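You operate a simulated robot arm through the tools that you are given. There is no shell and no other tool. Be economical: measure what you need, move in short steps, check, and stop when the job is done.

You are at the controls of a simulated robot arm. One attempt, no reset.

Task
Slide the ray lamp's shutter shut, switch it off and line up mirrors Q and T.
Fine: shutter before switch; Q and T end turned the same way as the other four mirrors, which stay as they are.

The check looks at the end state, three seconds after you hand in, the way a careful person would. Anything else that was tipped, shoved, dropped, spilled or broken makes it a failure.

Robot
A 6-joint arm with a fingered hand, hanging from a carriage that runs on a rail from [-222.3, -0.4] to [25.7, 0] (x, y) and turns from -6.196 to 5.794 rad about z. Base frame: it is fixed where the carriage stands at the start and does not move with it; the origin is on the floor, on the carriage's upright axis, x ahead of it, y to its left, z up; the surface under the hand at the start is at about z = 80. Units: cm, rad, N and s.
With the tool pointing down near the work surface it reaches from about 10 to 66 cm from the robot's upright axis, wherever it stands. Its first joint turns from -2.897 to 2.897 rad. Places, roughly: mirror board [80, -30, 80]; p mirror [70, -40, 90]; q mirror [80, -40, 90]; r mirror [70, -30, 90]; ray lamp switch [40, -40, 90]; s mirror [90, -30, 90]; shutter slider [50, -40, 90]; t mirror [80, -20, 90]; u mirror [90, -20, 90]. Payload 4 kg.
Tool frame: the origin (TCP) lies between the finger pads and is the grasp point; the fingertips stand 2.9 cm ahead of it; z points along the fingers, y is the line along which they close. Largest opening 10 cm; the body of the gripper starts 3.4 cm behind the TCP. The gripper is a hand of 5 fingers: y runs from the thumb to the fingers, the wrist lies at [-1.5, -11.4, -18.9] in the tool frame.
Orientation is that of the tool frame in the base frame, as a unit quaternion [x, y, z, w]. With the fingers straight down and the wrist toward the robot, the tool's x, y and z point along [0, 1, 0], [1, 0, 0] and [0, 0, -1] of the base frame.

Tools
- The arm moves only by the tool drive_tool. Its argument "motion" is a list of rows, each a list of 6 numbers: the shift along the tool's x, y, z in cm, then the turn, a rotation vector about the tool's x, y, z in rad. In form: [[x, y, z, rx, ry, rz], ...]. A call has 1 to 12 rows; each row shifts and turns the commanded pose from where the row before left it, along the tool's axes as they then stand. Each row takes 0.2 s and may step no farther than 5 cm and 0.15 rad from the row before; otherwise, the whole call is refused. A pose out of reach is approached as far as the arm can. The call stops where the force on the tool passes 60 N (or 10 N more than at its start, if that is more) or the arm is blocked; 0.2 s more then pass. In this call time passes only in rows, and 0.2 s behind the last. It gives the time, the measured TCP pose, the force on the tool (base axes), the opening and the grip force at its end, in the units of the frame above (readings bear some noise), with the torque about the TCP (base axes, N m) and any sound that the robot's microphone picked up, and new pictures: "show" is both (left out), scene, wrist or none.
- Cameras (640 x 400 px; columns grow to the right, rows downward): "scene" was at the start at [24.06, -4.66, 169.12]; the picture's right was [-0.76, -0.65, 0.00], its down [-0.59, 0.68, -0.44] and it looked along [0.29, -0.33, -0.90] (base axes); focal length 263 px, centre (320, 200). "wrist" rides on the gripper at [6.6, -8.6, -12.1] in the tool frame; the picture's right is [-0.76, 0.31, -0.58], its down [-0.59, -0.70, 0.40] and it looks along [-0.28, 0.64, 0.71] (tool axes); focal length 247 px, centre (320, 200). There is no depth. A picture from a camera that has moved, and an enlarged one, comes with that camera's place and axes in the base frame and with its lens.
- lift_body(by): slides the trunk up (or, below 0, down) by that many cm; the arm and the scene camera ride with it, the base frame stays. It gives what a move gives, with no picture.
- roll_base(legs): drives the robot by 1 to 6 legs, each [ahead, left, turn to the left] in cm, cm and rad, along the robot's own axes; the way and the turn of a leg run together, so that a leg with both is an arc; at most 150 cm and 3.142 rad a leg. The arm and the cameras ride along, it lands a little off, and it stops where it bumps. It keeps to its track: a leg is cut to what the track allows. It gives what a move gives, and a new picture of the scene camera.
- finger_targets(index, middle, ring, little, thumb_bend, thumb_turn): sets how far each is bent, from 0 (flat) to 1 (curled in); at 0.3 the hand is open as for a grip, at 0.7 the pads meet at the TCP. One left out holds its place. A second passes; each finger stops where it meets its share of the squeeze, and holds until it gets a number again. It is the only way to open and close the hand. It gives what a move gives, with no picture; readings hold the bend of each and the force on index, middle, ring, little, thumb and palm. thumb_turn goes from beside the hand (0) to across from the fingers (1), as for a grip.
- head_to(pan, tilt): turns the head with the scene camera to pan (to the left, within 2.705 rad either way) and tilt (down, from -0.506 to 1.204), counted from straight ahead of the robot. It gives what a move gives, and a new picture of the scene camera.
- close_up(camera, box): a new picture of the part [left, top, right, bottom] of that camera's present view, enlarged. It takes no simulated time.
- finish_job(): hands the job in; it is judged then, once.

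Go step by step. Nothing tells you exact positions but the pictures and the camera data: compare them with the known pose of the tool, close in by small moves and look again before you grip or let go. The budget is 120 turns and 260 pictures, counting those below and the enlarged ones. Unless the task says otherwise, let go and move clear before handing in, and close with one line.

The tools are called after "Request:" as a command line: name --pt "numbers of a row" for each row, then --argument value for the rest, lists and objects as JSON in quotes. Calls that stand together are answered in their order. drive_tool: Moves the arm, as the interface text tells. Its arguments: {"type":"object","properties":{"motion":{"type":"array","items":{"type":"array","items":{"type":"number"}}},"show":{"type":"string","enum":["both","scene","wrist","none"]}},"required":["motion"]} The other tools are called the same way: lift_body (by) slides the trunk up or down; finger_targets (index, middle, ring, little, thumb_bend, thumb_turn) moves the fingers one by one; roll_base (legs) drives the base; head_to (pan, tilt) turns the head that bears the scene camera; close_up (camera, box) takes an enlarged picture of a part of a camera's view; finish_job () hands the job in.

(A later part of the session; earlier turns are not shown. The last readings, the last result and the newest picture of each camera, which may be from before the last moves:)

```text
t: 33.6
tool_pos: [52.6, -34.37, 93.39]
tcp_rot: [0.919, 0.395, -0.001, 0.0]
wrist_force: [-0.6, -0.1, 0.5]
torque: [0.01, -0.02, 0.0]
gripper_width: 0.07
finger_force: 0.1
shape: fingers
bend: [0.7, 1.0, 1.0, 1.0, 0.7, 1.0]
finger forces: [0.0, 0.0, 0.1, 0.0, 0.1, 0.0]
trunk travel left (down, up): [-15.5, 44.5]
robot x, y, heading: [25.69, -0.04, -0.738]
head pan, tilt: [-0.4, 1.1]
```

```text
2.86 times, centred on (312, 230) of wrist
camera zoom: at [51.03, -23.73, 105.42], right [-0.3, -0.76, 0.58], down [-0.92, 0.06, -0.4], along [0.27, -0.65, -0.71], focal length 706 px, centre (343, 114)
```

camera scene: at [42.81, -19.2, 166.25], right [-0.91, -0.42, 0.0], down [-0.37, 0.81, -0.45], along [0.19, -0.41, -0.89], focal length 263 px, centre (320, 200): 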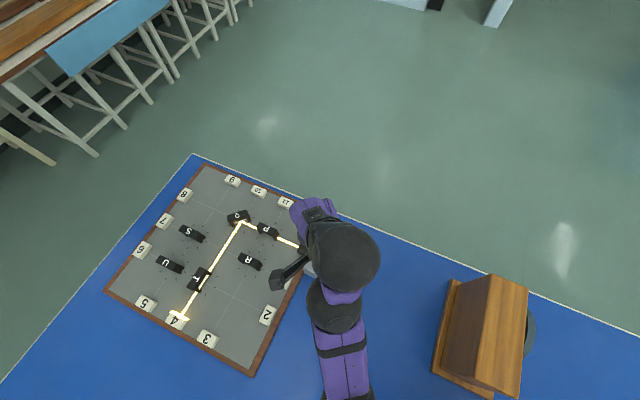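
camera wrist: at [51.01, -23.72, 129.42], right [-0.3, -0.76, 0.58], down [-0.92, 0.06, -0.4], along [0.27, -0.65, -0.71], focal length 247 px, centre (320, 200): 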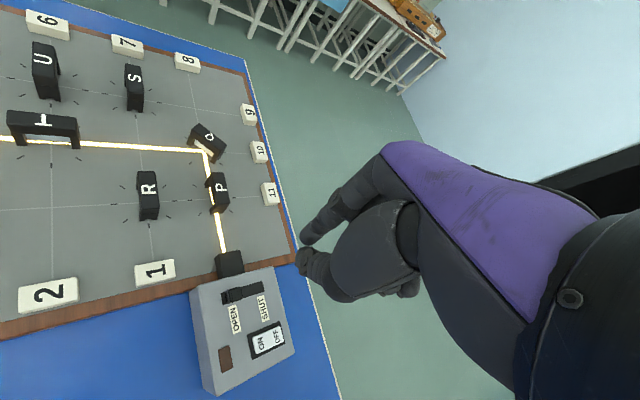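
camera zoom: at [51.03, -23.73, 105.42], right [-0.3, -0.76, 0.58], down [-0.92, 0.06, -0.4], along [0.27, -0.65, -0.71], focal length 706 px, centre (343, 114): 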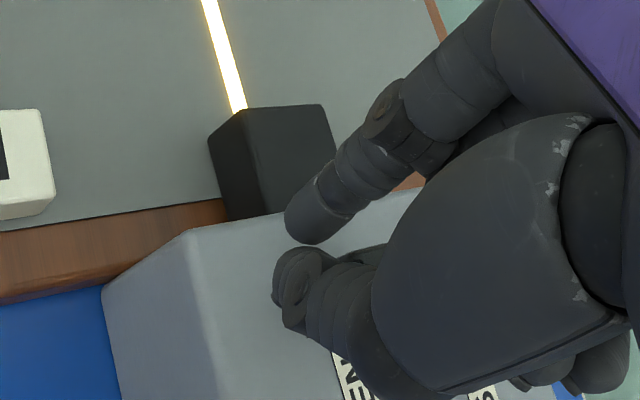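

No drift now. I'll descend with small arm steps, since those stop on force, toward TCP z≈89.2.

Request:
drive_tool --pt "0 0 1.5 0 0 0" --pt "0 0 1.5 0 0 0" --pt "0 0 1 0 0 0" --show "wrist"

Request:
close_up --camera "wrist" --box '[200, 160, 424, 300]'

```text
t: 34.4
tool_pos: [53.85, -35.97, 90.5]
tcp_rot: [0.919, 0.393, 0.002, 0.011]
wrist_force: [-1.4, 0.3, 2.9]
torque: [0.02, 0.05, 0.02]
gripper_width: 0.11
finger_force: 1.7
shape: fingers
bend: [0.7, 1.0, 1.0, 1.0, 0.7, 1.0]
finger forces: [0.0, 0.1, 0.0, 0.0, 3.3, 0.1]
trunk travel left (down, up): [-15.5, 44.5]
robot x, y, heading: [25.64, 0.08, -0.739]
head pan, tilt: [-0.4, 1.1]
camera wrist: at [51.91, -25.06, 102.41], right [-0.31, -0.75, 0.59], down [-0.91, 0.05, -0.41], along [0.28, -0.66, -0.7], focal length 247 px, centre (320, 200)
```

wrist: 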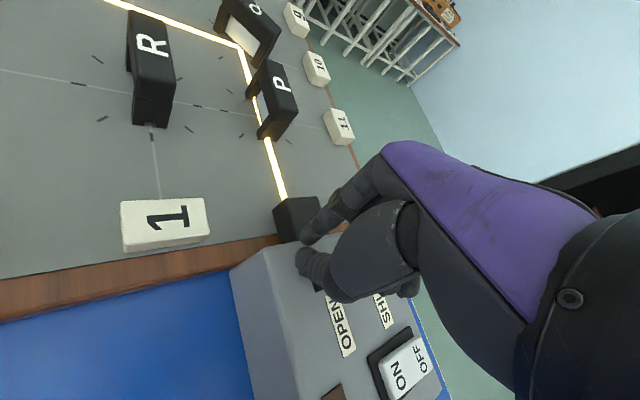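

```text
2.86 times, centred on (312, 230) of wrist
camera zoom: at [51.91, -25.06, 102.41], right [-0.31, -0.75, 0.59], down [-0.91, 0.05, -0.41], along [0.28, -0.66, -0.7], focal length 706 px, centre (343, 114)
```

zoom: 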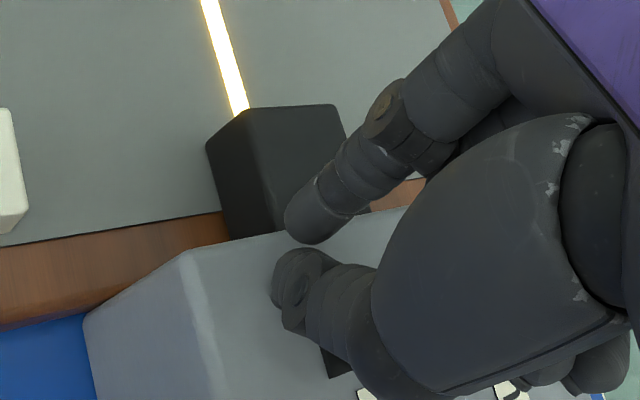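

The tool crept outward by 2 cm and the thumb shows 3 N. I'll check whether the trunk is being pushed and what is touching.

Request:
close_up --camera "scene" --box '[160, 120, 480, 400]'

Request:
drive_tool --pt "0 0 -2 0 0 0" --show "none"

```text
1.43 times, centred on (320, 260) of scene
camera zoom: at [43.29, -19.96, 142.83], right [-0.91, -0.42, 0.0], down [-0.37, 0.81, -0.46], along [0.19, -0.42, -0.89], focal length 376 px, centre (320, 114)
```

zoom: 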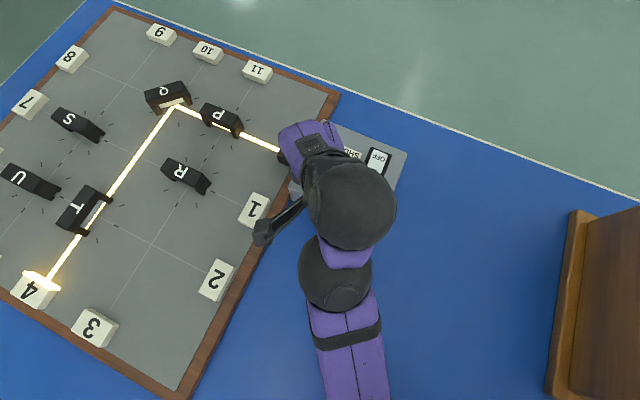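

```text
t: 34.8
tool_pos: [52.93, -34.54, 91.23]
tcp_rot: [0.918, 0.396, 0.0, -0.002]
wrist_force: [0.4, 0.1, 0.5]
torque: [-0.01, 0.02, 0.02]
gripper_width: 0.08
finger_force: 0.0
shape: fingers
bend: [0.7, 1.0, 1.0, 1.0, 0.7, 1.0]
finger forces: [0.0, 0.0, 0.0, 0.1, 0.1, 0.0]
trunk travel left (down, up): [-15.5, 44.5]
robot x, y, heading: [25.27, 0.23, -0.745]
head pan, tilt: [-0.4, 1.1]
```

The trunk was being levered up because the elbow ball hangs low and rests on the table. A more extended arm with the trunk high keeps the elbow up. I'll raise the trunk, extend the arm, move the carriage back and lower with the arm itself.

Request:
lift_body --by 27

Request:
drive_tool --pt "0 3 0 0 0 0" --pt "0 4 0 0 0 0" --pt "0 4 0 0 0 0" --pt "0 3.5 0 0 0 0" --show "none"

Request:
roll_base --legs '[[-14.45, -13.25, 0], [0, 0, 0.226]]'

```text
t: 37.6
tool_pos: [52.87, -34.42, 118.23]
tcp_rot: [0.919, 0.395, 0.0, 0.0]
wrist_force: [-0.2, 0.0, 0.9]
torque: [0.0, 0.03, 0.02]
gripper_width: 0.11
finger_force: 0.1
shape: fingers
bend: [0.7, 1.0, 1.0, 1.0, 0.7, 1.0]
finger forces: [0.0, 0.0, 0.0, 0.1, 0.0, 0.1]
trunk travel left (down, up): [-42.5, 17.5]
robot x, y, heading: [25.48, -0.13, -0.742]
head pan, tilt: [-0.4, 1.1]
```

```text
t: 38.6
tool_pos: [63.38, -44.35, 118.54]
tcp_rot: [0.919, 0.395, -0.001, -0.001]
wrist_force: [-0.5, 0.6, -0.8]
torque: [-0.01, 0.0, 0.03]
gripper_width: 0.08
finger_force: 0.1
shape: fingers
bend: [0.7, 1.0, 1.0, 1.0, 0.7, 1.0]
finger forces: [0.1, 0.0, 0.1, 0.0, 0.0, 0.1]
trunk travel left (down, up): [-42.5, 17.5]
robot x, y, heading: [25.54, 0.28, -0.744]
head pan, tilt: [-0.4, 1.1]
```

```text
t: 41.0
tool_pos: [52.9, -34.84, 118.43]
tcp_rot: [0.869, 0.495, 0.0, 0.0]
wrist_force: [-1.0, -0.3, -0.5]
torque: [-0.01, 0.02, 0.01]
gripper_width: 0.09
finger_force: 0.1
shape: fingers
bend: [0.7, 1.0, 1.0, 1.0, 0.7, 1.0]
finger forces: [0.0, 0.0, 0.0, 0.0, 0.0, 0.0]
trunk travel left (down, up): [-42.5, 17.5]
robot x, y, heading: [6.01, 0.22, -0.523]
head pan, tilt: [-0.4, 1.1]
camera scene: at [27.31, -14.86, 169.24], right [-0.79, -0.61, 0.0], down [-0.54, 0.71, -0.45], along [0.28, -0.36, -0.89], focal length 263 px, centre (320, 200)
```

scene: 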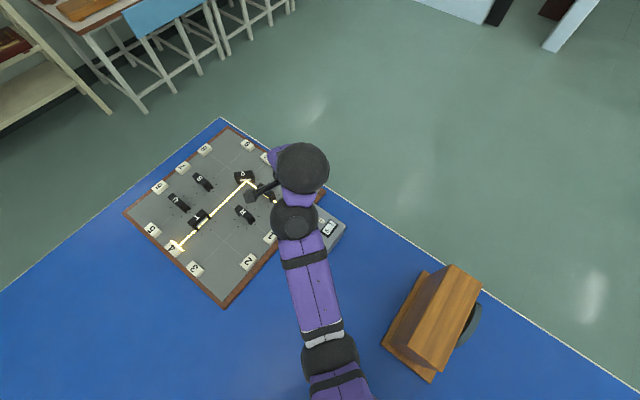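

Good placement over the knob's +y side. Now I'll lower with the arm.

Request:
drive_tool --pt "0 0 3 0 0 0" --pt "0 0 3 0 0 0" --pt "0 0 3 0 0 0" --pt "0 0 3 0 0 0" --pt "0 0 3 0 0 0" --show "both"

```text
t: 42.1
tool_pos: [52.86, -34.63, 111.92]
tcp_rot: [0.869, 0.495, 0.0, 0.0]
wrist_force: [-0.3, -0.7, 0.0]
torque: [0.03, -0.01, 0.01]
gripper_width: 0.07
finger_force: 0.1
shape: fingers
bend: [0.7, 1.0, 1.0, 1.0, 0.7, 1.0]
finger forces: [0.0, 0.0, 0.0, 0.1, 0.0, 0.0]
out of reach, approached as far as the arm can: row 3, 4, 5
trunk travel left (down, up): [-42.5, 17.5]
robot x, y, heading: [6.16, 0.03, -0.517]
head pan, tilt: [-0.4, 1.1]
camera scene: at [27.31, -14.86, 169.24], right [-0.79, -0.61, 0.0], down [-0.54, 0.71, -0.45], along [0.28, -0.36, -0.89], focal length 263 px, centre (320, 200)
camera wrist: at [48.79, -24.62, 124.05], right [-0.12, -0.81, 0.58], down [-0.9, -0.15, -0.4], along [0.41, -0.57, -0.71], focal length 247 px, centre (320, 200)
```

scene: 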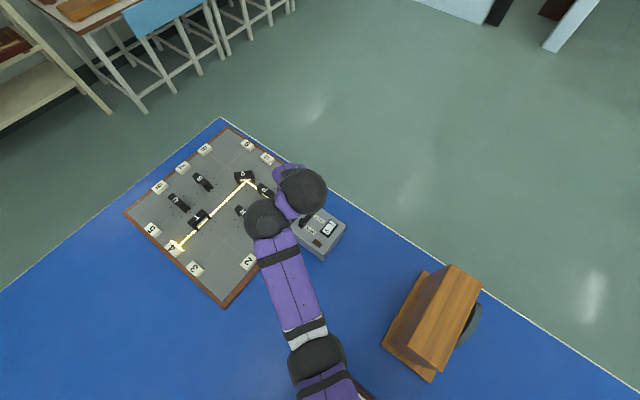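
wrist: 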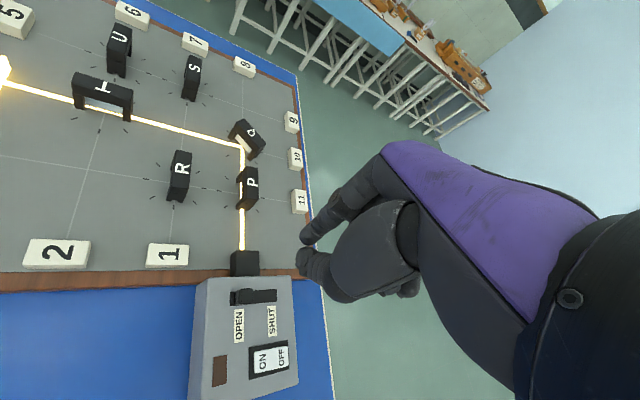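

From two views the box top is about z=103, so the low trunk only works with the carriage at the rail end. There the elbow hangs low because the wrist is so close in. Turning the hand sideways pushes the wrist outward and lifts the elbow, so I'll test how far the hand can yaw.

Request:
drive_tool --pt "0 0 -3 0 0 0" --pt "0 0 -3 0 0 0" --pt "0 0 0 0 0 -0.14" --pt "0 0 0 0 0 -0.14" --pt "0 0 0 0 0 -0.14" --pt "0 0 0 0 0 -0.14" --pt "0 0 0 0 0 -0.14" --pt "0 0 0 0 0 -0.14" --show "both"

```text
t: 43.1
tool_pos: [53.11, -34.83, 118.36]
tcp_rot: [0.818, 0.575, 0.01, -0.004]
wrist_force: [44.9, -4.6, -1.3]
torque: [0.51, 5.83, -3.88]
gripper_width: 0.12
finger_force: 0.1
shape: fingers
bend: [0.7, 1.0, 1.0, 1.0, 0.7, 1.0]
finger forces: [0.1, 0.0, 0.0, 0.1, 0.0, 0.0]
trunk travel left (down, up): [-42.5, 17.5]
robot x, y, heading: [6.11, -0.03, -0.519]
head pan, tilt: [-0.4, 1.1]
stopped in row 4: the force on the tool passed its limit at 345 N (the readings are from after the stop); the commanded pose is now the measured one
camera scene: at [27.3, -14.85, 169.23], right [-0.79, -0.61, 0.0], down [-0.54, 0.71, -0.45], along [0.28, -0.36, -0.89], focal length 263 px, centre (320, 200)
camera wrist: at [47.04, -25.97, 130.55], right [0.03, -0.83, 0.56], down [-0.86, -0.31, -0.42], along [0.52, -0.47, -0.72], focal length 247 px, centre (320, 200)
```

scene: 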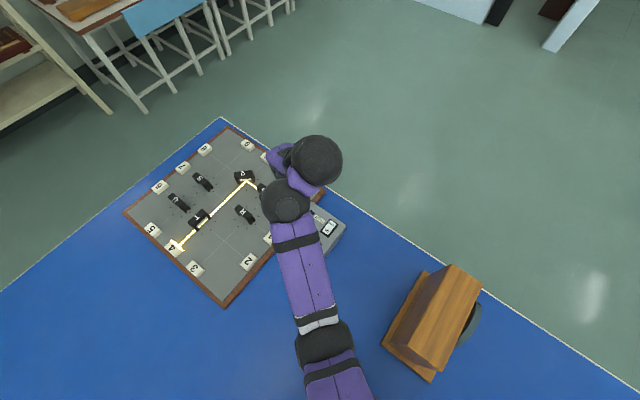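
wrist: 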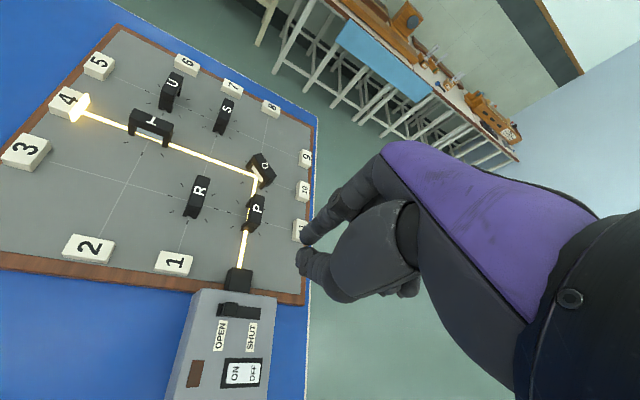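

Turning counter-clockwise drives the camera mount into the forearm. I'll try clockwise.

Request:
drive_tool --pt "0 0 0 0 0 0.14" --pt "0 0 0 0 0 0.14" --pt "0 0 0 0 0 0.14" --pt "0 0 0 0 0 0.14" --pt "0 0 0 0 0 0.14" --pt "0 0 0 0 0 0.14" --pt "0 0 0 0 0 0.14" --pt "0 0 0 0 0 0.14" --show "both"

```text
t: 45.0
tool_pos: [53.63, -37.09, 116.59]
tcp_rot: [0.998, 0.06, 0.012, -0.012]
wrist_force: [-0.3, -0.3, -0.3]
torque: [-0.04, 0.0, 0.01]
gripper_width: 0.11
finger_force: 0.0
shape: fingers
bend: [0.7, 1.0, 1.0, 1.0, 0.7, 1.0]
finger forces: [0.0, 0.1, 0.0, 0.0, 0.1, 0.1]
out of reach, approached as far as the arm can: row 8
trunk travel left (down, up): [-42.5, 17.5]
robot x, y, heading: [6.17, 0.25, -0.518]
head pan, tilt: [-0.4, 1.1]
camera scene: at [27.31, -14.84, 169.24], right [-0.79, -0.61, 0.0], down [-0.54, 0.71, -0.45], along [0.28, -0.36, -0.89], focal length 263 px, centre (320, 200)
camera wrist: at [58.9, -27.98, 128.89], right [-0.73, -0.41, 0.55], down [-0.66, 0.64, -0.4], along [-0.19, -0.65, -0.73], focal length 247 px, centre (320, 200)
```

scene: 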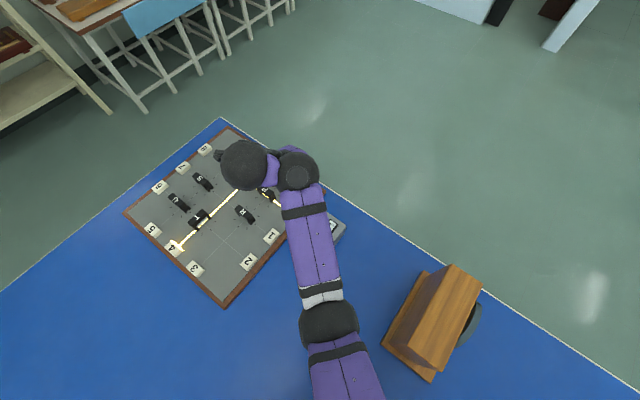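
wrist: 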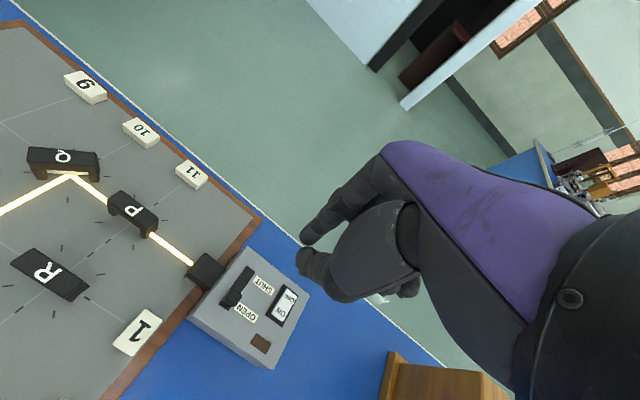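

Clockwise works and the arm straightens as hoped. I'll return the carriage to the rail end and draw in while yawing further clockwise.

Request:
roll_base --legs '[[16.75, 9.5, 0]]'

Request:
drive_tool --pt "-4 0 -1 0 0 0" --pt "-4 0 -1 0 0 0" --pt "-4 0 0 0 0 0" --pt "0 0 0 0 0 0.14" --pt "0 0 0 0 0 0.14" --pt "0 0 0 0 0 0.14" --pt "0 0 0 0 0 0.14" --pt "0 0 0 0 0 0.14" --show "both"

```text
t: 46.5
tool_pos: [72.41, -37.16, 116.56]
tcp_rot: [0.998, 0.059, 0.011, -0.012]
wrist_force: [-0.6, 0.3, 0.4]
torque: [-0.02, 0.02, 0.03]
gripper_width: 0.11
finger_force: 0.0
shape: fingers
bend: [0.7, 1.0, 1.0, 1.0, 0.7, 1.0]
finger forces: [0.0, 0.0, 0.0, 0.0, 0.1, 0.1]
trunk travel left (down, up): [-42.5, 17.5]
robot x, y, heading: [24.86, 0.28, -0.521]
head pan, tilt: [-0.4, 1.1]
camera scene: at [46.18, -14.92, 169.24], right [-0.8, -0.61, 0.0], down [-0.54, 0.71, -0.45], along [0.27, -0.36, -0.89], focal length 263 px, centre (320, 200)
```

scene: 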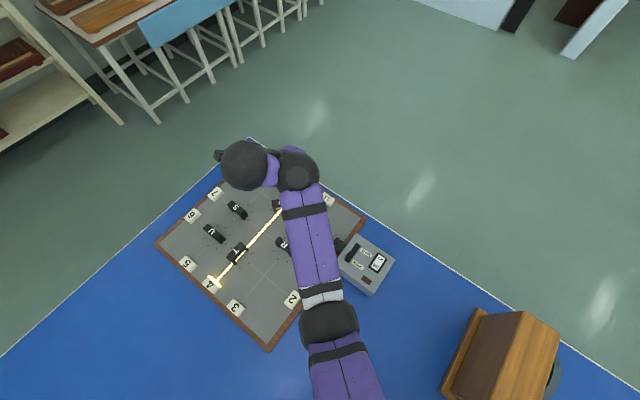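

```text
t: 48.3
tool_pos: [57.9, -50.59, 108.2]
tcp_rot: [0.961, -0.269, 0.04, -0.056]
wrist_force: [0.1, 0.3, -0.2]
torque: [-0.02, -0.02, 0.0]
gripper_width: 0.11
finger_force: 0.0
shape: fingers
bend: [0.7, 1.0, 1.0, 1.0, 0.7, 1.0]
finger forces: [0.0, 0.1, 0.1, 0.0, 0.0, 0.1]
out of reach, approached as far as the arm can: row 1, 2, 4, 5, 6, 7, 8
trunk travel left (down, up): [-42.5, 17.5]
robot x, y, heading: [24.46, -0.15, -0.517]
head pan, tilt: [-0.4, 1.1]
camera scene: at [46.19, -14.91, 169.24], right [-0.8, -0.61, 0.0], down [-0.54, 0.71, -0.45], along [0.27, -0.36, -0.89], focal length 263 px, centre (320, 200)
camera wrist: at [66.63, -47.7, 121.56], right [-0.86, 0.08, 0.49], down [-0.1, 0.94, -0.33], along [-0.49, -0.34, -0.8], focal length 247 px, centre (320, 200)
```

scene: 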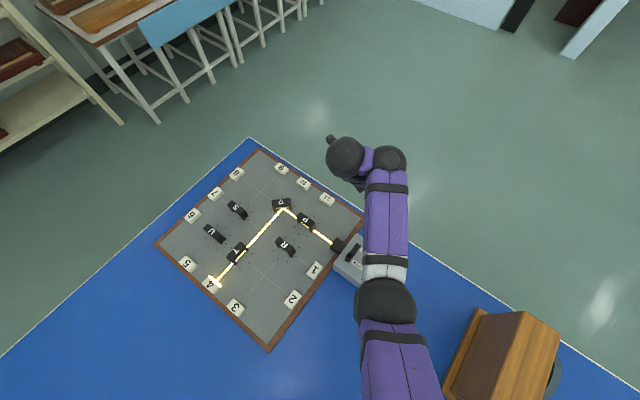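
wrist: 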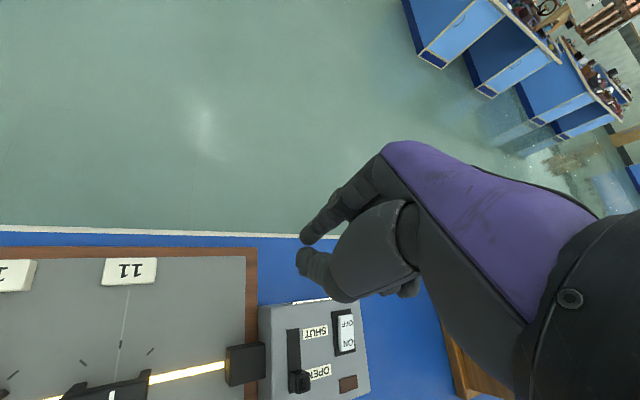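

The arm hits some internal limit in that pose. I'll look closely at the arm's posture to understand it before moving on.

Request:
head_to --pan -0.9 --tilt 1.2

Request:
head_to --pan 0.6 --tilt 1.2

```text
t: 49.2
tool_pos: [58.03, -50.47, 108.22]
tcp_rot: [0.961, -0.267, 0.041, -0.056]
wrist_force: [0.0, 0.4, -0.1]
torque: [0.0, 0.01, 0.0]
gripper_width: 0.09
finger_force: 0.1
shape: fingers
bend: [0.7, 1.0, 1.0, 1.0, 0.7, 1.0]
finger forces: [0.0, 0.0, 0.1, 0.1, 0.1, 0.0]
trunk travel left (down, up): [-42.5, 17.5]
robot x, y, heading: [24.8, 0.38, -0.523]
head pan, tilt: [-0.901, 1.201]
camera scene: at [43.2, -15.42, 168.65], right [-0.99, -0.15, 0.0], down [-0.14, 0.92, -0.36], along [0.05, -0.36, -0.93], focal length 263 px, centre (320, 200)
```

scene: 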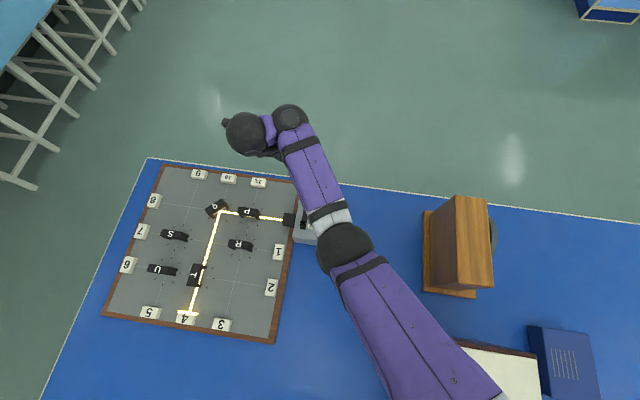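

```text
t: 50.8
tool_pos: [57.96, -50.64, 108.16]
tcp_rot: [0.961, -0.269, 0.041, -0.056]
wrist_force: [-0.4, -0.3, 0.1]
torque: [-0.01, 0.03, 0.02]
gripper_width: 0.09
finger_force: 0.0
shape: fingers
bend: [0.7, 1.0, 1.0, 1.0, 0.7, 1.0]
finger forces: [0.0, 0.0, 0.0, 0.0, 0.0, 0.1]
trunk travel left (down, up): [-42.5, 17.5]
robot x, y, heading: [25.04, 0.05, -0.519]
head pan, tilt: [0.6, 1.201]
camera scene: at [47.94, -9.45, 168.64], right [0.08, -1.0, 0.0], down [-0.93, -0.07, -0.36], along [0.36, 0.03, -0.93], focal length 263 px, centre (320, 200)
```

scene: 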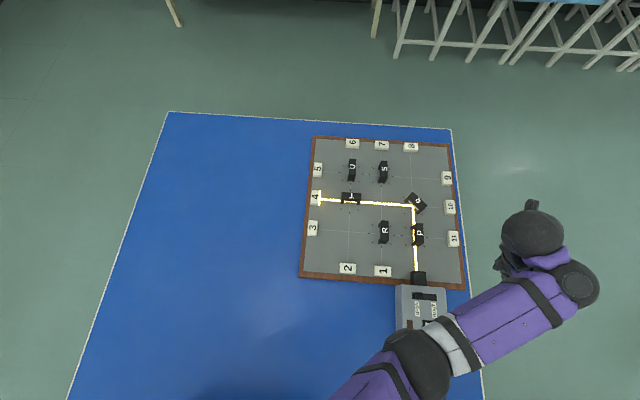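

The posture is now clear: elbow ball down at ≈z 120, shoulder ≈136. The first station (carriage x≈17, reach ≈49) allows about 10 cm of arm lowering with the trunk still well above the box. I'll undo the yaw and go back to that posture.

Request:
drive_tool --pt "0 0 -3 0 0 0" --pt "0 0 -3 0 0 -0.14" --pt "0 0 -3 0 0 -0.14" --pt "0 0 0 0 0 -0.14" --pt "0 0 0 0 0 -0.14" --pt "0 0 0 0 0 -0.14" --pt "0 0 0 0 0 -0.14" --pt "0 0 0 0 0 -0.14" --pt "0 0 0 0 0 -0.14" --show "none"

Request:
head_to --pan -0.6 --tilt 1.1

```text
t: 52.8
tool_pos: [57.07, -53.58, 116.28]
tcp_rot: [0.971, 0.235, 0.044, -0.025]
wrist_force: [-0.4, 0.4, 0.3]
torque: [0.01, -0.04, -0.01]
gripper_width: 0.09
finger_force: 0.1
shape: fingers
bend: [0.7, 1.0, 1.0, 1.0, 0.7, 1.0]
finger forces: [0.1, 0.0, 0.0, 0.0, 0.0, 0.1]
out of reach, approached as far as the arm can: row 1, 9
trunk travel left (down, up): [-42.5, 17.5]
robot x, y, heading: [24.89, 0.22, -0.518]
head pan, tilt: [0.6, 1.201]
```

```text
t: 54.2
tool_pos: [57.27, -53.49, 116.27]
tcp_rot: [0.971, 0.236, 0.044, -0.025]
wrist_force: [-0.8, -0.1, 0.3]
torque: [0.0, -0.01, -0.02]
gripper_width: 0.11
finger_force: 0.1
shape: fingers
bend: [0.7, 1.0, 1.0, 1.0, 0.7, 1.0]
finger forces: [0.0, 0.1, 0.1, 0.0, 0.0, 0.1]
trunk travel left (down, up): [-42.5, 17.5]
robot x, y, heading: [24.66, 0.08, -0.525]
head pan, tilt: [-0.6, 1.1]
camera scene: at [45.11, -15.58, 169.24], right [-0.9, -0.44, 0.0], down [-0.39, 0.8, -0.45], along [0.2, -0.41, -0.89], focal length 263 px, centre (320, 200)
```

scene: 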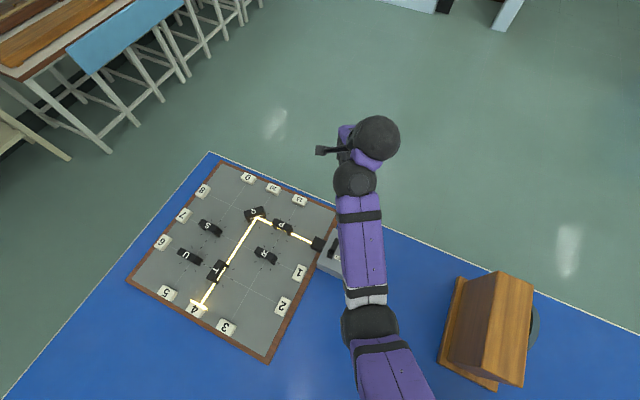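

Request:
drive_tool --pt "0 -2 -1 -0.0275 -0.097 0" --pt "0 -3 -1 0 0 0" --pt "0 -4 0 0 0 0" --pt "0 -4 0 0 0 0" --show "none"

Request:
roll_base --legs '[[-7.0, -4.0, 0], [0, 0, 0.239]]'

```text
t: 55.2
tool_pos: [51.67, -42.76, 118.15]
tcp_rot: [0.972, 0.233, 0.001, 0.0]
wrist_force: [0.2, 0.4, 0.5]
torque: [0.03, 0.02, 0.02]
gripper_width: 0.08
finger_force: 0.1
shape: fingers
bend: [0.7, 1.0, 1.0, 1.0, 0.7, 1.0]
finger forces: [0.0, 0.0, 0.0, 0.0, 0.1, 0.1]
out of reach, approached as far as the arm can: row 1
trunk travel left (down, up): [-42.5, 17.5]
robot x, y, heading: [25.0, 0.32, -0.52]
head pan, tilt: [-0.6, 1.1]
```

```text
t: 57.1
tool_pos: [53.02, -35.22, 117.98]
tcp_rot: [0.937, 0.349, 0.002, -0.001]
wrist_force: [0.2, -0.2, -0.2]
torque: [0.0, 0.01, 0.0]
gripper_width: 0.1
finger_force: 0.0
shape: fingers
bend: [0.7, 1.0, 1.0, 1.0, 0.7, 1.0]
finger forces: [0.0, 0.0, 0.0, 0.1, 0.0, 0.0]
trunk travel left (down, up): [-42.5, 17.5]
robot x, y, heading: [17.52, 0.0, -0.28]
head pan, tilt: [-0.6, 1.1]
camera scene: at [40.28, -10.39, 169.24], right [-0.77, -0.64, 0.0], down [-0.57, 0.69, -0.45], along [0.29, -0.35, -0.89], focal length 263 px, centre (320, 200)
```

scene: 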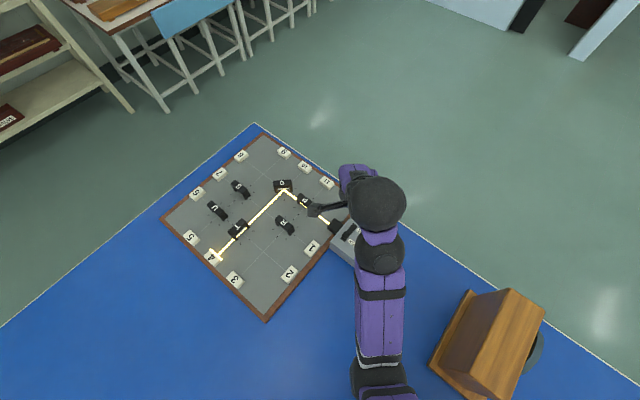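

Almost in place. I'll nudge the tool back 1 cm and lower it 9 cm with the arm.

Request:
drive_tool --pt "0 -1.2 2 0 0 0" --pt "0 0 2 0 0 0" --pt "0 0 2 0 0 0" --pt "0 0 2 0 0 0" --pt "0 0 2 0 0 0" --show "scene"

```text
t: 58.3
tool_pos: [52.27, -34.27, 107.97]
tcp_rot: [0.938, 0.348, 0.0, 0.0]
wrist_force: [-0.3, -0.6, -0.8]
torque: [0.03, -0.02, -0.01]
gripper_width: 0.09
finger_force: 0.0
shape: fingers
bend: [0.7, 1.0, 1.0, 1.0, 0.7, 1.0]
finger forces: [0.1, 0.0, 0.1, 0.1, 0.0, 0.0]
trunk travel left (down, up): [-42.5, 17.5]
robot x, y, heading: [17.35, 0.05, -0.282]
head pan, tilt: [-0.6, 1.1]
camera scene: at [40.28, -10.38, 169.24], right [-0.77, -0.64, 0.0], down [-0.57, 0.69, -0.45], along [0.29, -0.35, -0.89], focal length 263 px, centre (320, 200)
```

scene: 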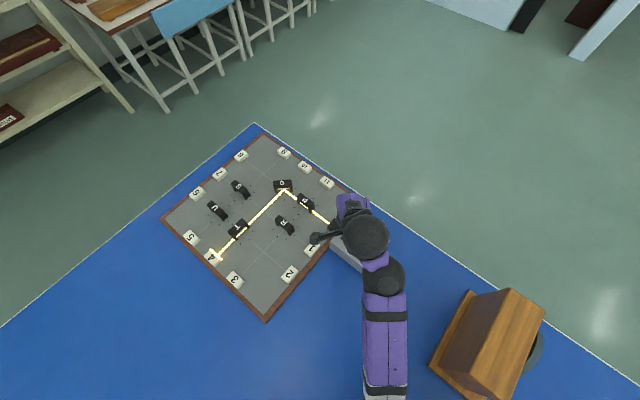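

Good: z=108 with no limit hit. I'll lower the trunk 14 cm and check for drift.

Request:
lift_body --by -14

Request:
close_up --camera "wrist" --box '[200, 160, 424, 300]'

```text
t: 60.2
tool_pos: [52.3, -34.4, 102.44]
tcp_rot: [0.937, 0.349, 0.0, -0.002]
wrist_force: [-0.7, 0.1, 0.8]
torque: [-0.02, -0.02, 0.04]
gripper_width: 0.1
finger_force: 0.1
shape: fingers
bend: [0.7, 1.0, 1.0, 1.0, 0.7, 1.0]
finger forces: [0.0, 0.0, 0.0, 0.0, 0.0, 0.0]
trunk travel left (down, up): [-36.9, 23.1]
robot x, y, heading: [17.11, 0.38, -0.282]
head pan, tilt: [-0.6, 1.1]
stopped: the arm was blocked; the commanded pose is now the measured one
```

```text
2.86 times, centred on (312, 230) of wrist
camera zoom: at [51.66, -23.56, 114.49], right [-0.37, -0.73, 0.57], down [-0.91, 0.15, -0.4], along [0.2, -0.67, -0.72], focal length 706 px, centre (343, 114)
```

zoom: 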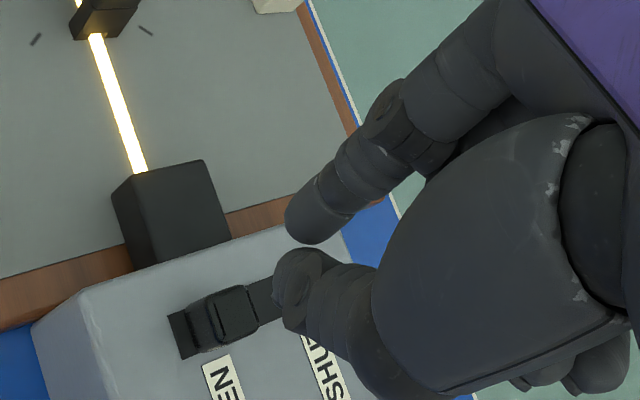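

Something blocked the trunk after 5.6 cm. I'll raise it a little and look at the elbow and the box from both sides.

Request:
lift_body --by 2

Request:
head_to --pan -1.7 --tilt 1.2

Request:
head_to --pan 1.2 --tilt 1.2

```text
t: 60.9
tool_pos: [52.6, -34.67, 104.54]
tcp_rot: [0.937, 0.349, 0.002, 0.002]
wrist_force: [0.9, 0.1, -0.1]
torque: [0.01, 0.0, -0.05]
gripper_width: 0.11
finger_force: 0.1
shape: fingers
bend: [0.7, 1.0, 1.0, 1.0, 0.7, 1.0]
finger forces: [0.0, 0.0, 0.1, 0.1, 0.1, 0.0]
trunk travel left (down, up): [-38.9, 21.1]
robot x, y, heading: [17.19, 0.08, -0.282]
head pan, tilt: [-0.6, 1.1]
```

```text
t: 62.2
tool_pos: [52.54, -34.74, 104.58]
tcp_rot: [0.937, 0.349, 0.001, 0.001]
wrist_force: [0.2, -0.2, -0.3]
torque: [0.0, -0.01, -0.01]
gripper_width: 0.09
finger_force: 0.0
shape: fingers
bend: [0.7, 1.0, 1.0, 1.0, 0.7, 1.0]
finger forces: [0.0, 0.0, 0.1, 0.1, 0.0, 0.1]
trunk travel left (down, up): [-38.9, 21.1]
robot x, y, heading: [17.13, -0.14, -0.279]
head pan, tilt: [-1.7, 1.201]
camera scene: at [34.04, -10.64, 165.01], right [-0.92, 0.4, 0.0], down [0.37, 0.85, -0.36], along [-0.14, -0.33, -0.93], focal length 263 px, centre (320, 200)
```

scene: 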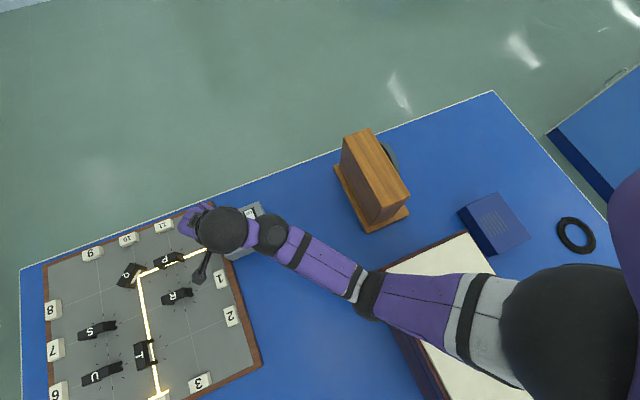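

```text
t: 64.7
tool_pos: [52.55, -34.63, 104.66]
tcp_rot: [0.937, 0.349, 0.001, 0.0]
wrist_force: [0.4, 0.4, 0.4]
torque: [0.01, 0.04, 0.01]
gripper_width: 0.12
finger_force: 0.0
shape: fingers
bend: [0.7, 1.0, 1.0, 1.0, 0.7, 1.0]
finger forces: [0.1, 0.1, 0.0, 0.1, 0.1, 0.0]
trunk travel left (down, up): [-38.9, 21.1]
robot x, y, heading: [16.78, -0.08, -0.28]
head pan, tilt: [1.201, 1.201]
camera scene: at [39.66, -1.07, 165.01], right [0.79, -0.61, 0.0], down [-0.57, -0.74, -0.36], along [0.22, 0.29, -0.93], focal length 263 px, centre (320, 200)
```

scene: 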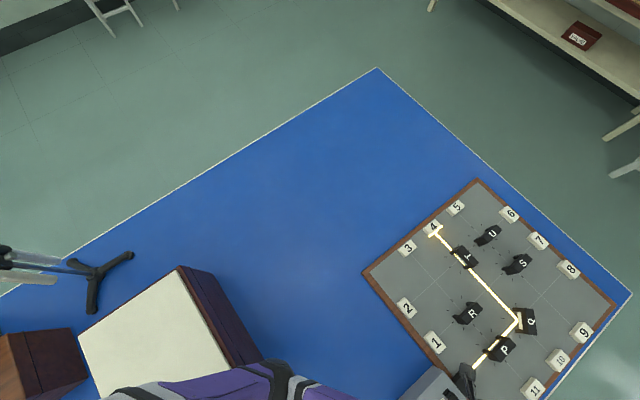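

The elbow was touching the box's edge. With the carriage at the rail end the box is clear, and keeping the shoulder high relative to the tool keeps the elbow off the table. I'll move there at this height.

Request:
lift_body --by 6

Request:
roll_base --legs '[[7.9, 2.3, 0]]'

Request:
drive_tool --pt "-2 -2 0 0 0 0" --pt "-2 -2 0 0 0 0" --pt "-2 -1.7 0 0 0 0" --pt "0 0 0 0 0 0.13" --show "none"

Request:
head_to --pan -1.0 --tilt 1.2

```text
t: 65.7
tool_pos: [52.63, -34.57, 110.58]
tcp_rot: [0.937, 0.348, 0.001, 0.001]
wrist_force: [0.0, 0.2, 0.0]
torque: [0.0, -0.01, -0.03]
gripper_width: 0.09
finger_force: 0.0
shape: fingers
bend: [0.7, 1.0, 1.0, 1.0, 0.7, 1.0]
finger forces: [0.0, 0.1, 0.1, 0.1, 0.0, 0.0]
trunk travel left (down, up): [-44.9, 15.1]
robot x, y, heading: [16.93, -0.26, -0.28]
head pan, tilt: [1.201, 1.201]
```

```text
t: 66.8
tool_pos: [60.84, -34.72, 110.51]
tcp_rot: [0.937, 0.348, 0.002, 0.001]
wrist_force: [1.2, 0.1, 0.1]
torque: [-0.05, 0.0, 0.02]
gripper_width: 0.12
finger_force: 0.1
shape: fingers
bend: [0.7, 1.0, 1.0, 1.0, 0.7, 1.0]
finger forces: [0.0, 0.1, 0.1, 0.1, 0.0, 0.1]
trunk travel left (down, up): [-44.9, 15.1]
robot x, y, heading: [25.5, -0.31, -0.284]
head pan, tilt: [1.201, 1.201]
camera scene: at [47.86, -1.07, 171.01], right [0.79, -0.61, 0.0], down [-0.57, -0.74, -0.36], along [0.22, 0.29, -0.93], focal length 263 px, centre (320, 200)
```

scene: 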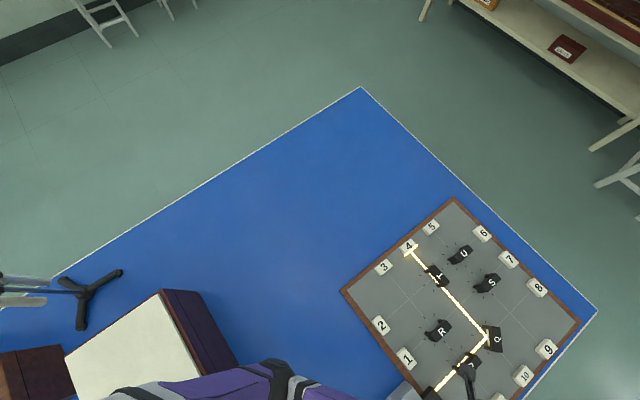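

```text
t: 67.8
tool_pos: [52.41, -34.31, 110.64]
tcp_rot: [0.959, 0.285, 0.002, 0.001]
wrist_force: [-0.2, 0.9, 0.1]
torque: [-0.02, 0.05, 0.0]
gripper_width: 0.11
finger_force: 0.0
shape: fingers
bend: [0.7, 1.0, 1.0, 1.0, 0.7, 1.0]
finger forces: [0.0, 0.0, 0.1, 0.1, 0.1, 0.1]
trunk travel left (down, up): [-44.9, 15.1]
robot x, y, heading: [25.36, 0.16, -0.285]
head pan, tilt: [1.201, 1.201]
```

```text
t: 69.9
tool_pos: [52.52, -34.33, 110.61]
tcp_rot: [0.958, 0.287, 0.002, 0.0]
wrist_force: [0.5, 0.2, -0.1]
torque: [-0.03, 0.02, 0.01]
gripper_width: 0.1
finger_force: 0.0
shape: fingers
bend: [0.7, 1.0, 1.0, 1.0, 0.7, 1.0]
finger forces: [0.0, 0.0, 0.2, 0.0, 0.0, 0.1]
trunk travel left (down, up): [-44.9, 15.1]
robot x, y, heading: [25.53, -0.33, -0.279]
head pan, tilt: [-1.0, 1.201]
camera scene: at [46.06, -10.87, 171.01], right [-0.96, -0.28, 0.0], down [-0.27, 0.89, -0.36], along [0.1, -0.35, -0.93], focal length 263 px, centre (320, 200)
```

scene: 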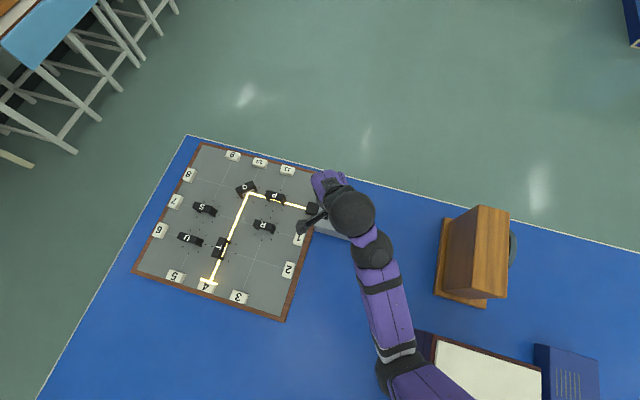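

Good reach. I'll lower a bit more with the arm, then the trunk in small steps.

Request:
drive_tool --pt "0 0 1.5 0 0 0" --pt "0 0 1.5 0 0 0" --show "none"

Request:
lift_body --by -10

Request:
lift_body --by -4

```text
t: 70.5
tool_pos: [52.53, -34.11, 107.68]
tcp_rot: [0.958, 0.286, 0.0, 0.001]
wrist_force: [0.2, 0.1, 0.2]
torque: [0.0, 0.03, -0.02]
gripper_width: 0.11
finger_force: 0.1
shape: fingers
bend: [0.7, 1.0, 1.0, 1.0, 0.7, 1.0]
finger forces: [0.0, 0.0, 0.0, 0.0, 0.1, 0.0]
trunk travel left (down, up): [-44.9, 15.1]
robot x, y, heading: [25.14, 0.48, -0.281]
head pan, tilt: [-1.0, 1.201]
```

```text
t: 71.8
tool_pos: [52.49, -34.21, 97.69]
tcp_rot: [0.958, 0.286, 0.001, -0.001]
wrist_force: [1.2, -0.8, -1.1]
torque: [-0.01, 0.01, 0.0]
gripper_width: 0.09
finger_force: 0.0
shape: fingers
bend: [0.7, 1.0, 1.0, 1.0, 0.7, 1.0]
finger forces: [0.1, 0.1, 0.1, 0.1, 0.0, 0.1]
trunk travel left (down, up): [-34.9, 25.1]
robot x, y, heading: [25.25, -0.1, -0.282]
head pan, tilt: [-1.0, 1.201]
```

```text
t: 72.6
tool_pos: [52.54, -34.2, 93.66]
tcp_rot: [0.958, 0.286, 0.001, 0.0]
wrist_force: [0.0, 0.3, 0.2]
torque: [-0.03, 0.01, -0.02]
gripper_width: 0.1
finger_force: 0.0
shape: fingers
bend: [0.7, 1.0, 1.0, 1.0, 0.7, 1.0]
finger forces: [0.0, 0.1, 0.0, 0.0, 0.1, 0.0]
trunk travel left (down, up): [-30.9, 29.1]
robot x, y, heading: [25.07, -0.08, -0.281]
head pan, tilt: [-1.0, 1.201]
```

Request:
lift_body --by -2.5

Request:
lift_body --by -1.5

Request:
close_up --camera "wrist" --box '[200, 160, 424, 300]'

Request:
close_up --camera "scene" --box '[220, 140, 480, 310]'

```text
t: 73.3
tool_pos: [52.5, -34.26, 91.15]
tcp_rot: [0.958, 0.287, 0.001, 0.0]
wrist_force: [0.6, 0.6, -0.1]
torque: [0.0, 0.0, 0.01]
gripper_width: 0.09
finger_force: 0.0
shape: fingers
bend: [0.7, 1.0, 1.0, 1.0, 0.7, 1.0]
finger forces: [0.0, 0.1, 0.0, 0.0, 0.1, 0.0]
trunk travel left (down, up): [-28.4, 31.6]
robot x, y, heading: [25.27, 0.31, -0.282]
head pan, tilt: [-1.0, 1.201]
```

```text
t: 73.9
tool_pos: [52.75, -34.47, 90.57]
tcp_rot: [0.958, 0.287, 0.006, 0.011]
wrist_force: [-2.3, 2.9, 13.1]
torque: [0.24, 0.11, 0.03]
gripper_width: 0.25
finger_force: 7.5
shape: fingers
bend: [0.7, 1.0, 1.0, 1.0, 0.71, 1.0]
finger forces: [0.1, 0.0, 0.1, 0.0, 13.2, 0.0]
trunk travel left (down, up): [-26.9, 33.1]
robot x, y, heading: [25.53, 0.55, -0.279]
head pan, tilt: [-1.0, 1.201]
stopped: the force on the tool passed its limit at 64 N (the readings are from after the stop); the commanded pose is now the measured one
```

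```text
2.86 times, centred on (312, 230) of wrist
camera zoom: at [53.33, -23.54, 102.42], right [-0.47, -0.66, 0.58], down [-0.87, 0.26, -0.42], along [0.13, -0.7, -0.7], focal length 706 px, centre (343, 114)
```

zoom: 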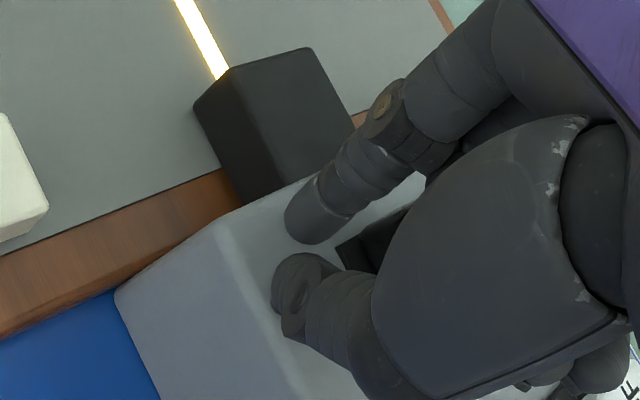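

```text
2.35 times, centred on (350, 225) of scene
camera zoom: at [46.05, -10.87, 153.06], right [-0.96, -0.28, 0.0], down [-0.27, 0.89, -0.36], along [0.1, -0.35, -0.93], focal length 619 px, centre (249, 141)
```

zoom: 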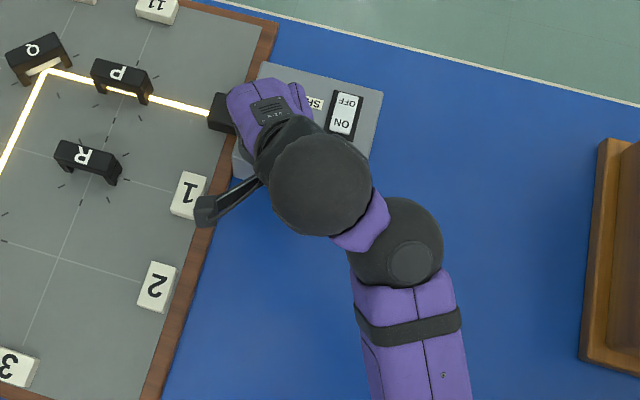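

The thumb touched the lamp's top at TCP z≈90.6, so the lamp top is at about 87.6. I'll raise it slightly and then push in -y.

Request:
lift_body --by 1.2

Request:
close_up --camera "wrist" --box '[240, 180, 400, 280]'

```text
t: 74.5
tool_pos: [52.72, -34.36, 91.65]
tcp_rot: [0.958, 0.286, 0.004, 0.008]
wrist_force: [0.3, -0.2, -0.5]
torque: [0.01, 0.03, -0.01]
gripper_width: 0.24
finger_force: 0.0
shape: fingers
bend: [0.7, 1.0, 1.0, 1.0, 0.7, 1.0]
finger forces: [0.0, 0.0, 0.0, 0.1, 0.0, 0.1]
trunk travel left (down, up): [-28.1, 31.9]
robot x, y, heading: [25.18, -0.07, -0.286]
head pan, tilt: [-1.0, 1.201]
```

```text
4.00 times, centred on (320, 230) of wrist
camera zoom: at [53.31, -23.51, 103.49], right [-0.47, -0.66, 0.58], down [-0.87, 0.26, -0.41], along [0.12, -0.7, -0.7], focal length 988 px, centre (320, 80)
```

zoom: 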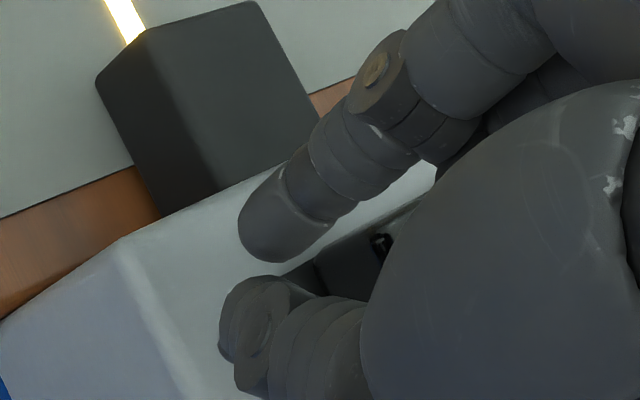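

I'll lower slightly, shift 1 cm in -x to centre on the slot, then push along -y.

Request:
drive_tool --pt "-0.84 -0.55 0.6 0 0 0" --pt "-0.55 0.84 0 0 0 0" --pt "-0.55 0.84 0 0 0 0" --show "none"

Request:
close_up --camera "wrist" --box '[200, 160, 424, 300]'

```text
t: 75.3
tool_pos: [51.72, -36.44, 90.87]
tcp_rot: [0.958, 0.287, 0.004, 0.01]
wrist_force: [0.8, -0.8, 0.1]
torque: [-0.01, 0.0, 0.02]
gripper_width: 0.25
finger_force: 0.1
shape: fingers
bend: [0.7, 1.0, 1.0, 1.0, 0.7, 1.0]
finger forces: [0.0, 0.0, 0.0, 0.0, 0.0, 0.1]
trunk travel left (down, up): [-28.1, 31.9]
robot x, y, heading: [25.51, 0.29, -0.279]
head pan, tilt: [-1.0, 1.201]
```

```text
2.86 times, centred on (312, 230) of wrist
camera zoom: at [52.3, -25.47, 102.87], right [-0.47, -0.66, 0.58], down [-0.87, 0.26, -0.41], along [0.12, -0.7, -0.7], focal length 706 px, centre (343, 114)
```

zoom: 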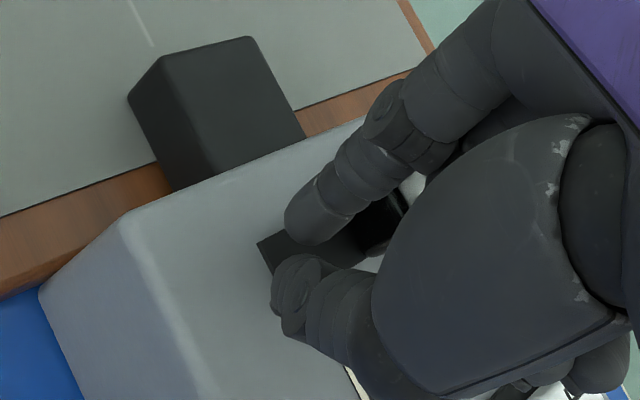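

The knob is already moving and the beam is gone, so the shutter is closing. I'll keep pushing to the end of the slot.

Request:
drive_tool --pt "-0.55 0.84 0 0 0 0" --pt "-0.55 0.84 0 0 0 0" --pt "-0.27 0.42 0 0 0 0" --show "none"

Request:
close_up --camera "wrist" --box '[200, 160, 424, 300]'

```text
t: 76.1
tool_pos: [51.58, -38.93, 91.39]
tcp_rot: [0.958, 0.285, 0.003, 0.014]
wrist_force: [-0.2, -0.5, -0.2]
torque: [-0.02, 0.0, 0.01]
gripper_width: 0.24
finger_force: 0.0
shape: fingers
bend: [0.7, 1.0, 1.0, 1.0, 0.7, 1.0]
finger forces: [0.1, 0.0, 0.1, 0.0, 0.0, 0.0]
out of reach, approached as far as the arm can: row 3
trunk travel left (down, up): [-28.1, 31.9]
robot x, y, heading: [25.17, 0.24, -0.285]
head pan, tilt: [-1.0, 1.201]
```

```text
2.86 times, centred on (312, 230) of wrist
camera zoom: at [52.34, -27.96, 103.2], right [-0.47, -0.66, 0.59], down [-0.87, 0.26, -0.42], along [0.12, -0.71, -0.69], focal length 706 px, centre (343, 114)
```

zoom: 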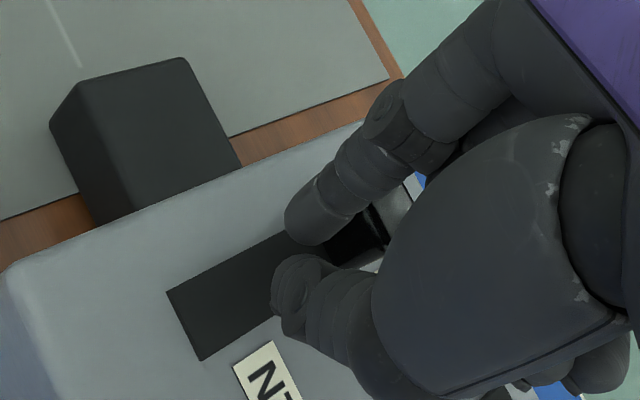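

Near the arm's low limit here. I'll shift some height from arm to trunk, backing off slightly, then continue pushing.

Request:
drive_tool --pt "0.27 -0.42 0 0 0 0" --pt "0 0 -2 0 0 0" --pt "0 0 -2 0 0 0" --show "none"

Request:
lift_body --by -4

Request:
close_up --camera "wrist" --box '[200, 160, 424, 300]'

```text
t: 76.9
tool_pos: [51.49, -38.6, 95.38]
tcp_rot: [0.958, 0.287, 0.004, 0.009]
wrist_force: [0.1, 0.5, -0.5]
torque: [-0.03, -0.02, -0.01]
gripper_width: 0.25
finger_force: 0.1
shape: fingers
bend: [0.7, 1.0, 1.0, 1.0, 0.7, 1.0]
finger forces: [0.0, 0.1, 0.0, 0.0, 0.0, 0.1]
trunk travel left (down, up): [-28.1, 31.9]
robot x, y, heading: [25.18, 0.05, -0.28]
head pan, tilt: [-1.0, 1.201]
```

```text
t: 77.8
tool_pos: [51.67, -38.51, 91.34]
tcp_rot: [0.958, 0.286, 0.005, 0.009]
wrist_force: [-0.7, 0.3, -0.1]
torque: [0.0, 0.0, 0.0]
gripper_width: 0.24
finger_force: 0.1
shape: fingers
bend: [0.7, 1.0, 1.0, 1.0, 0.7, 1.0]
finger forces: [0.0, 0.0, 0.0, 0.0, 0.0, 0.0]
trunk travel left (down, up): [-24.1, 35.9]
robot x, y, heading: [25.43, -0.01, -0.28]
head pan, tilt: [-1.0, 1.201]
```

```text
2.86 times, centred on (312, 230) of wrist
camera zoom: at [52.26, -27.53, 103.27], right [-0.47, -0.66, 0.58], down [-0.87, 0.26, -0.42], along [0.13, -0.7, -0.7], focal length 706 px, centre (343, 114)
```

zoom: 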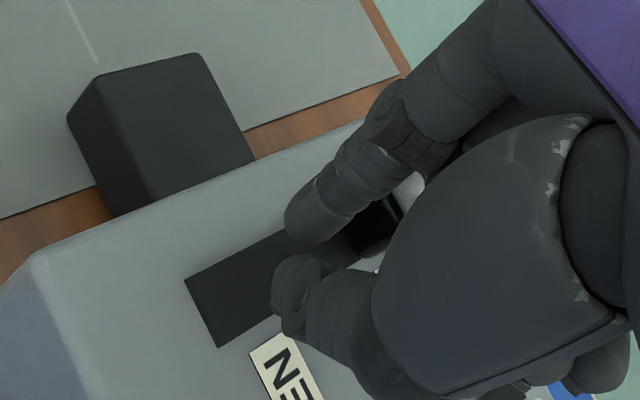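

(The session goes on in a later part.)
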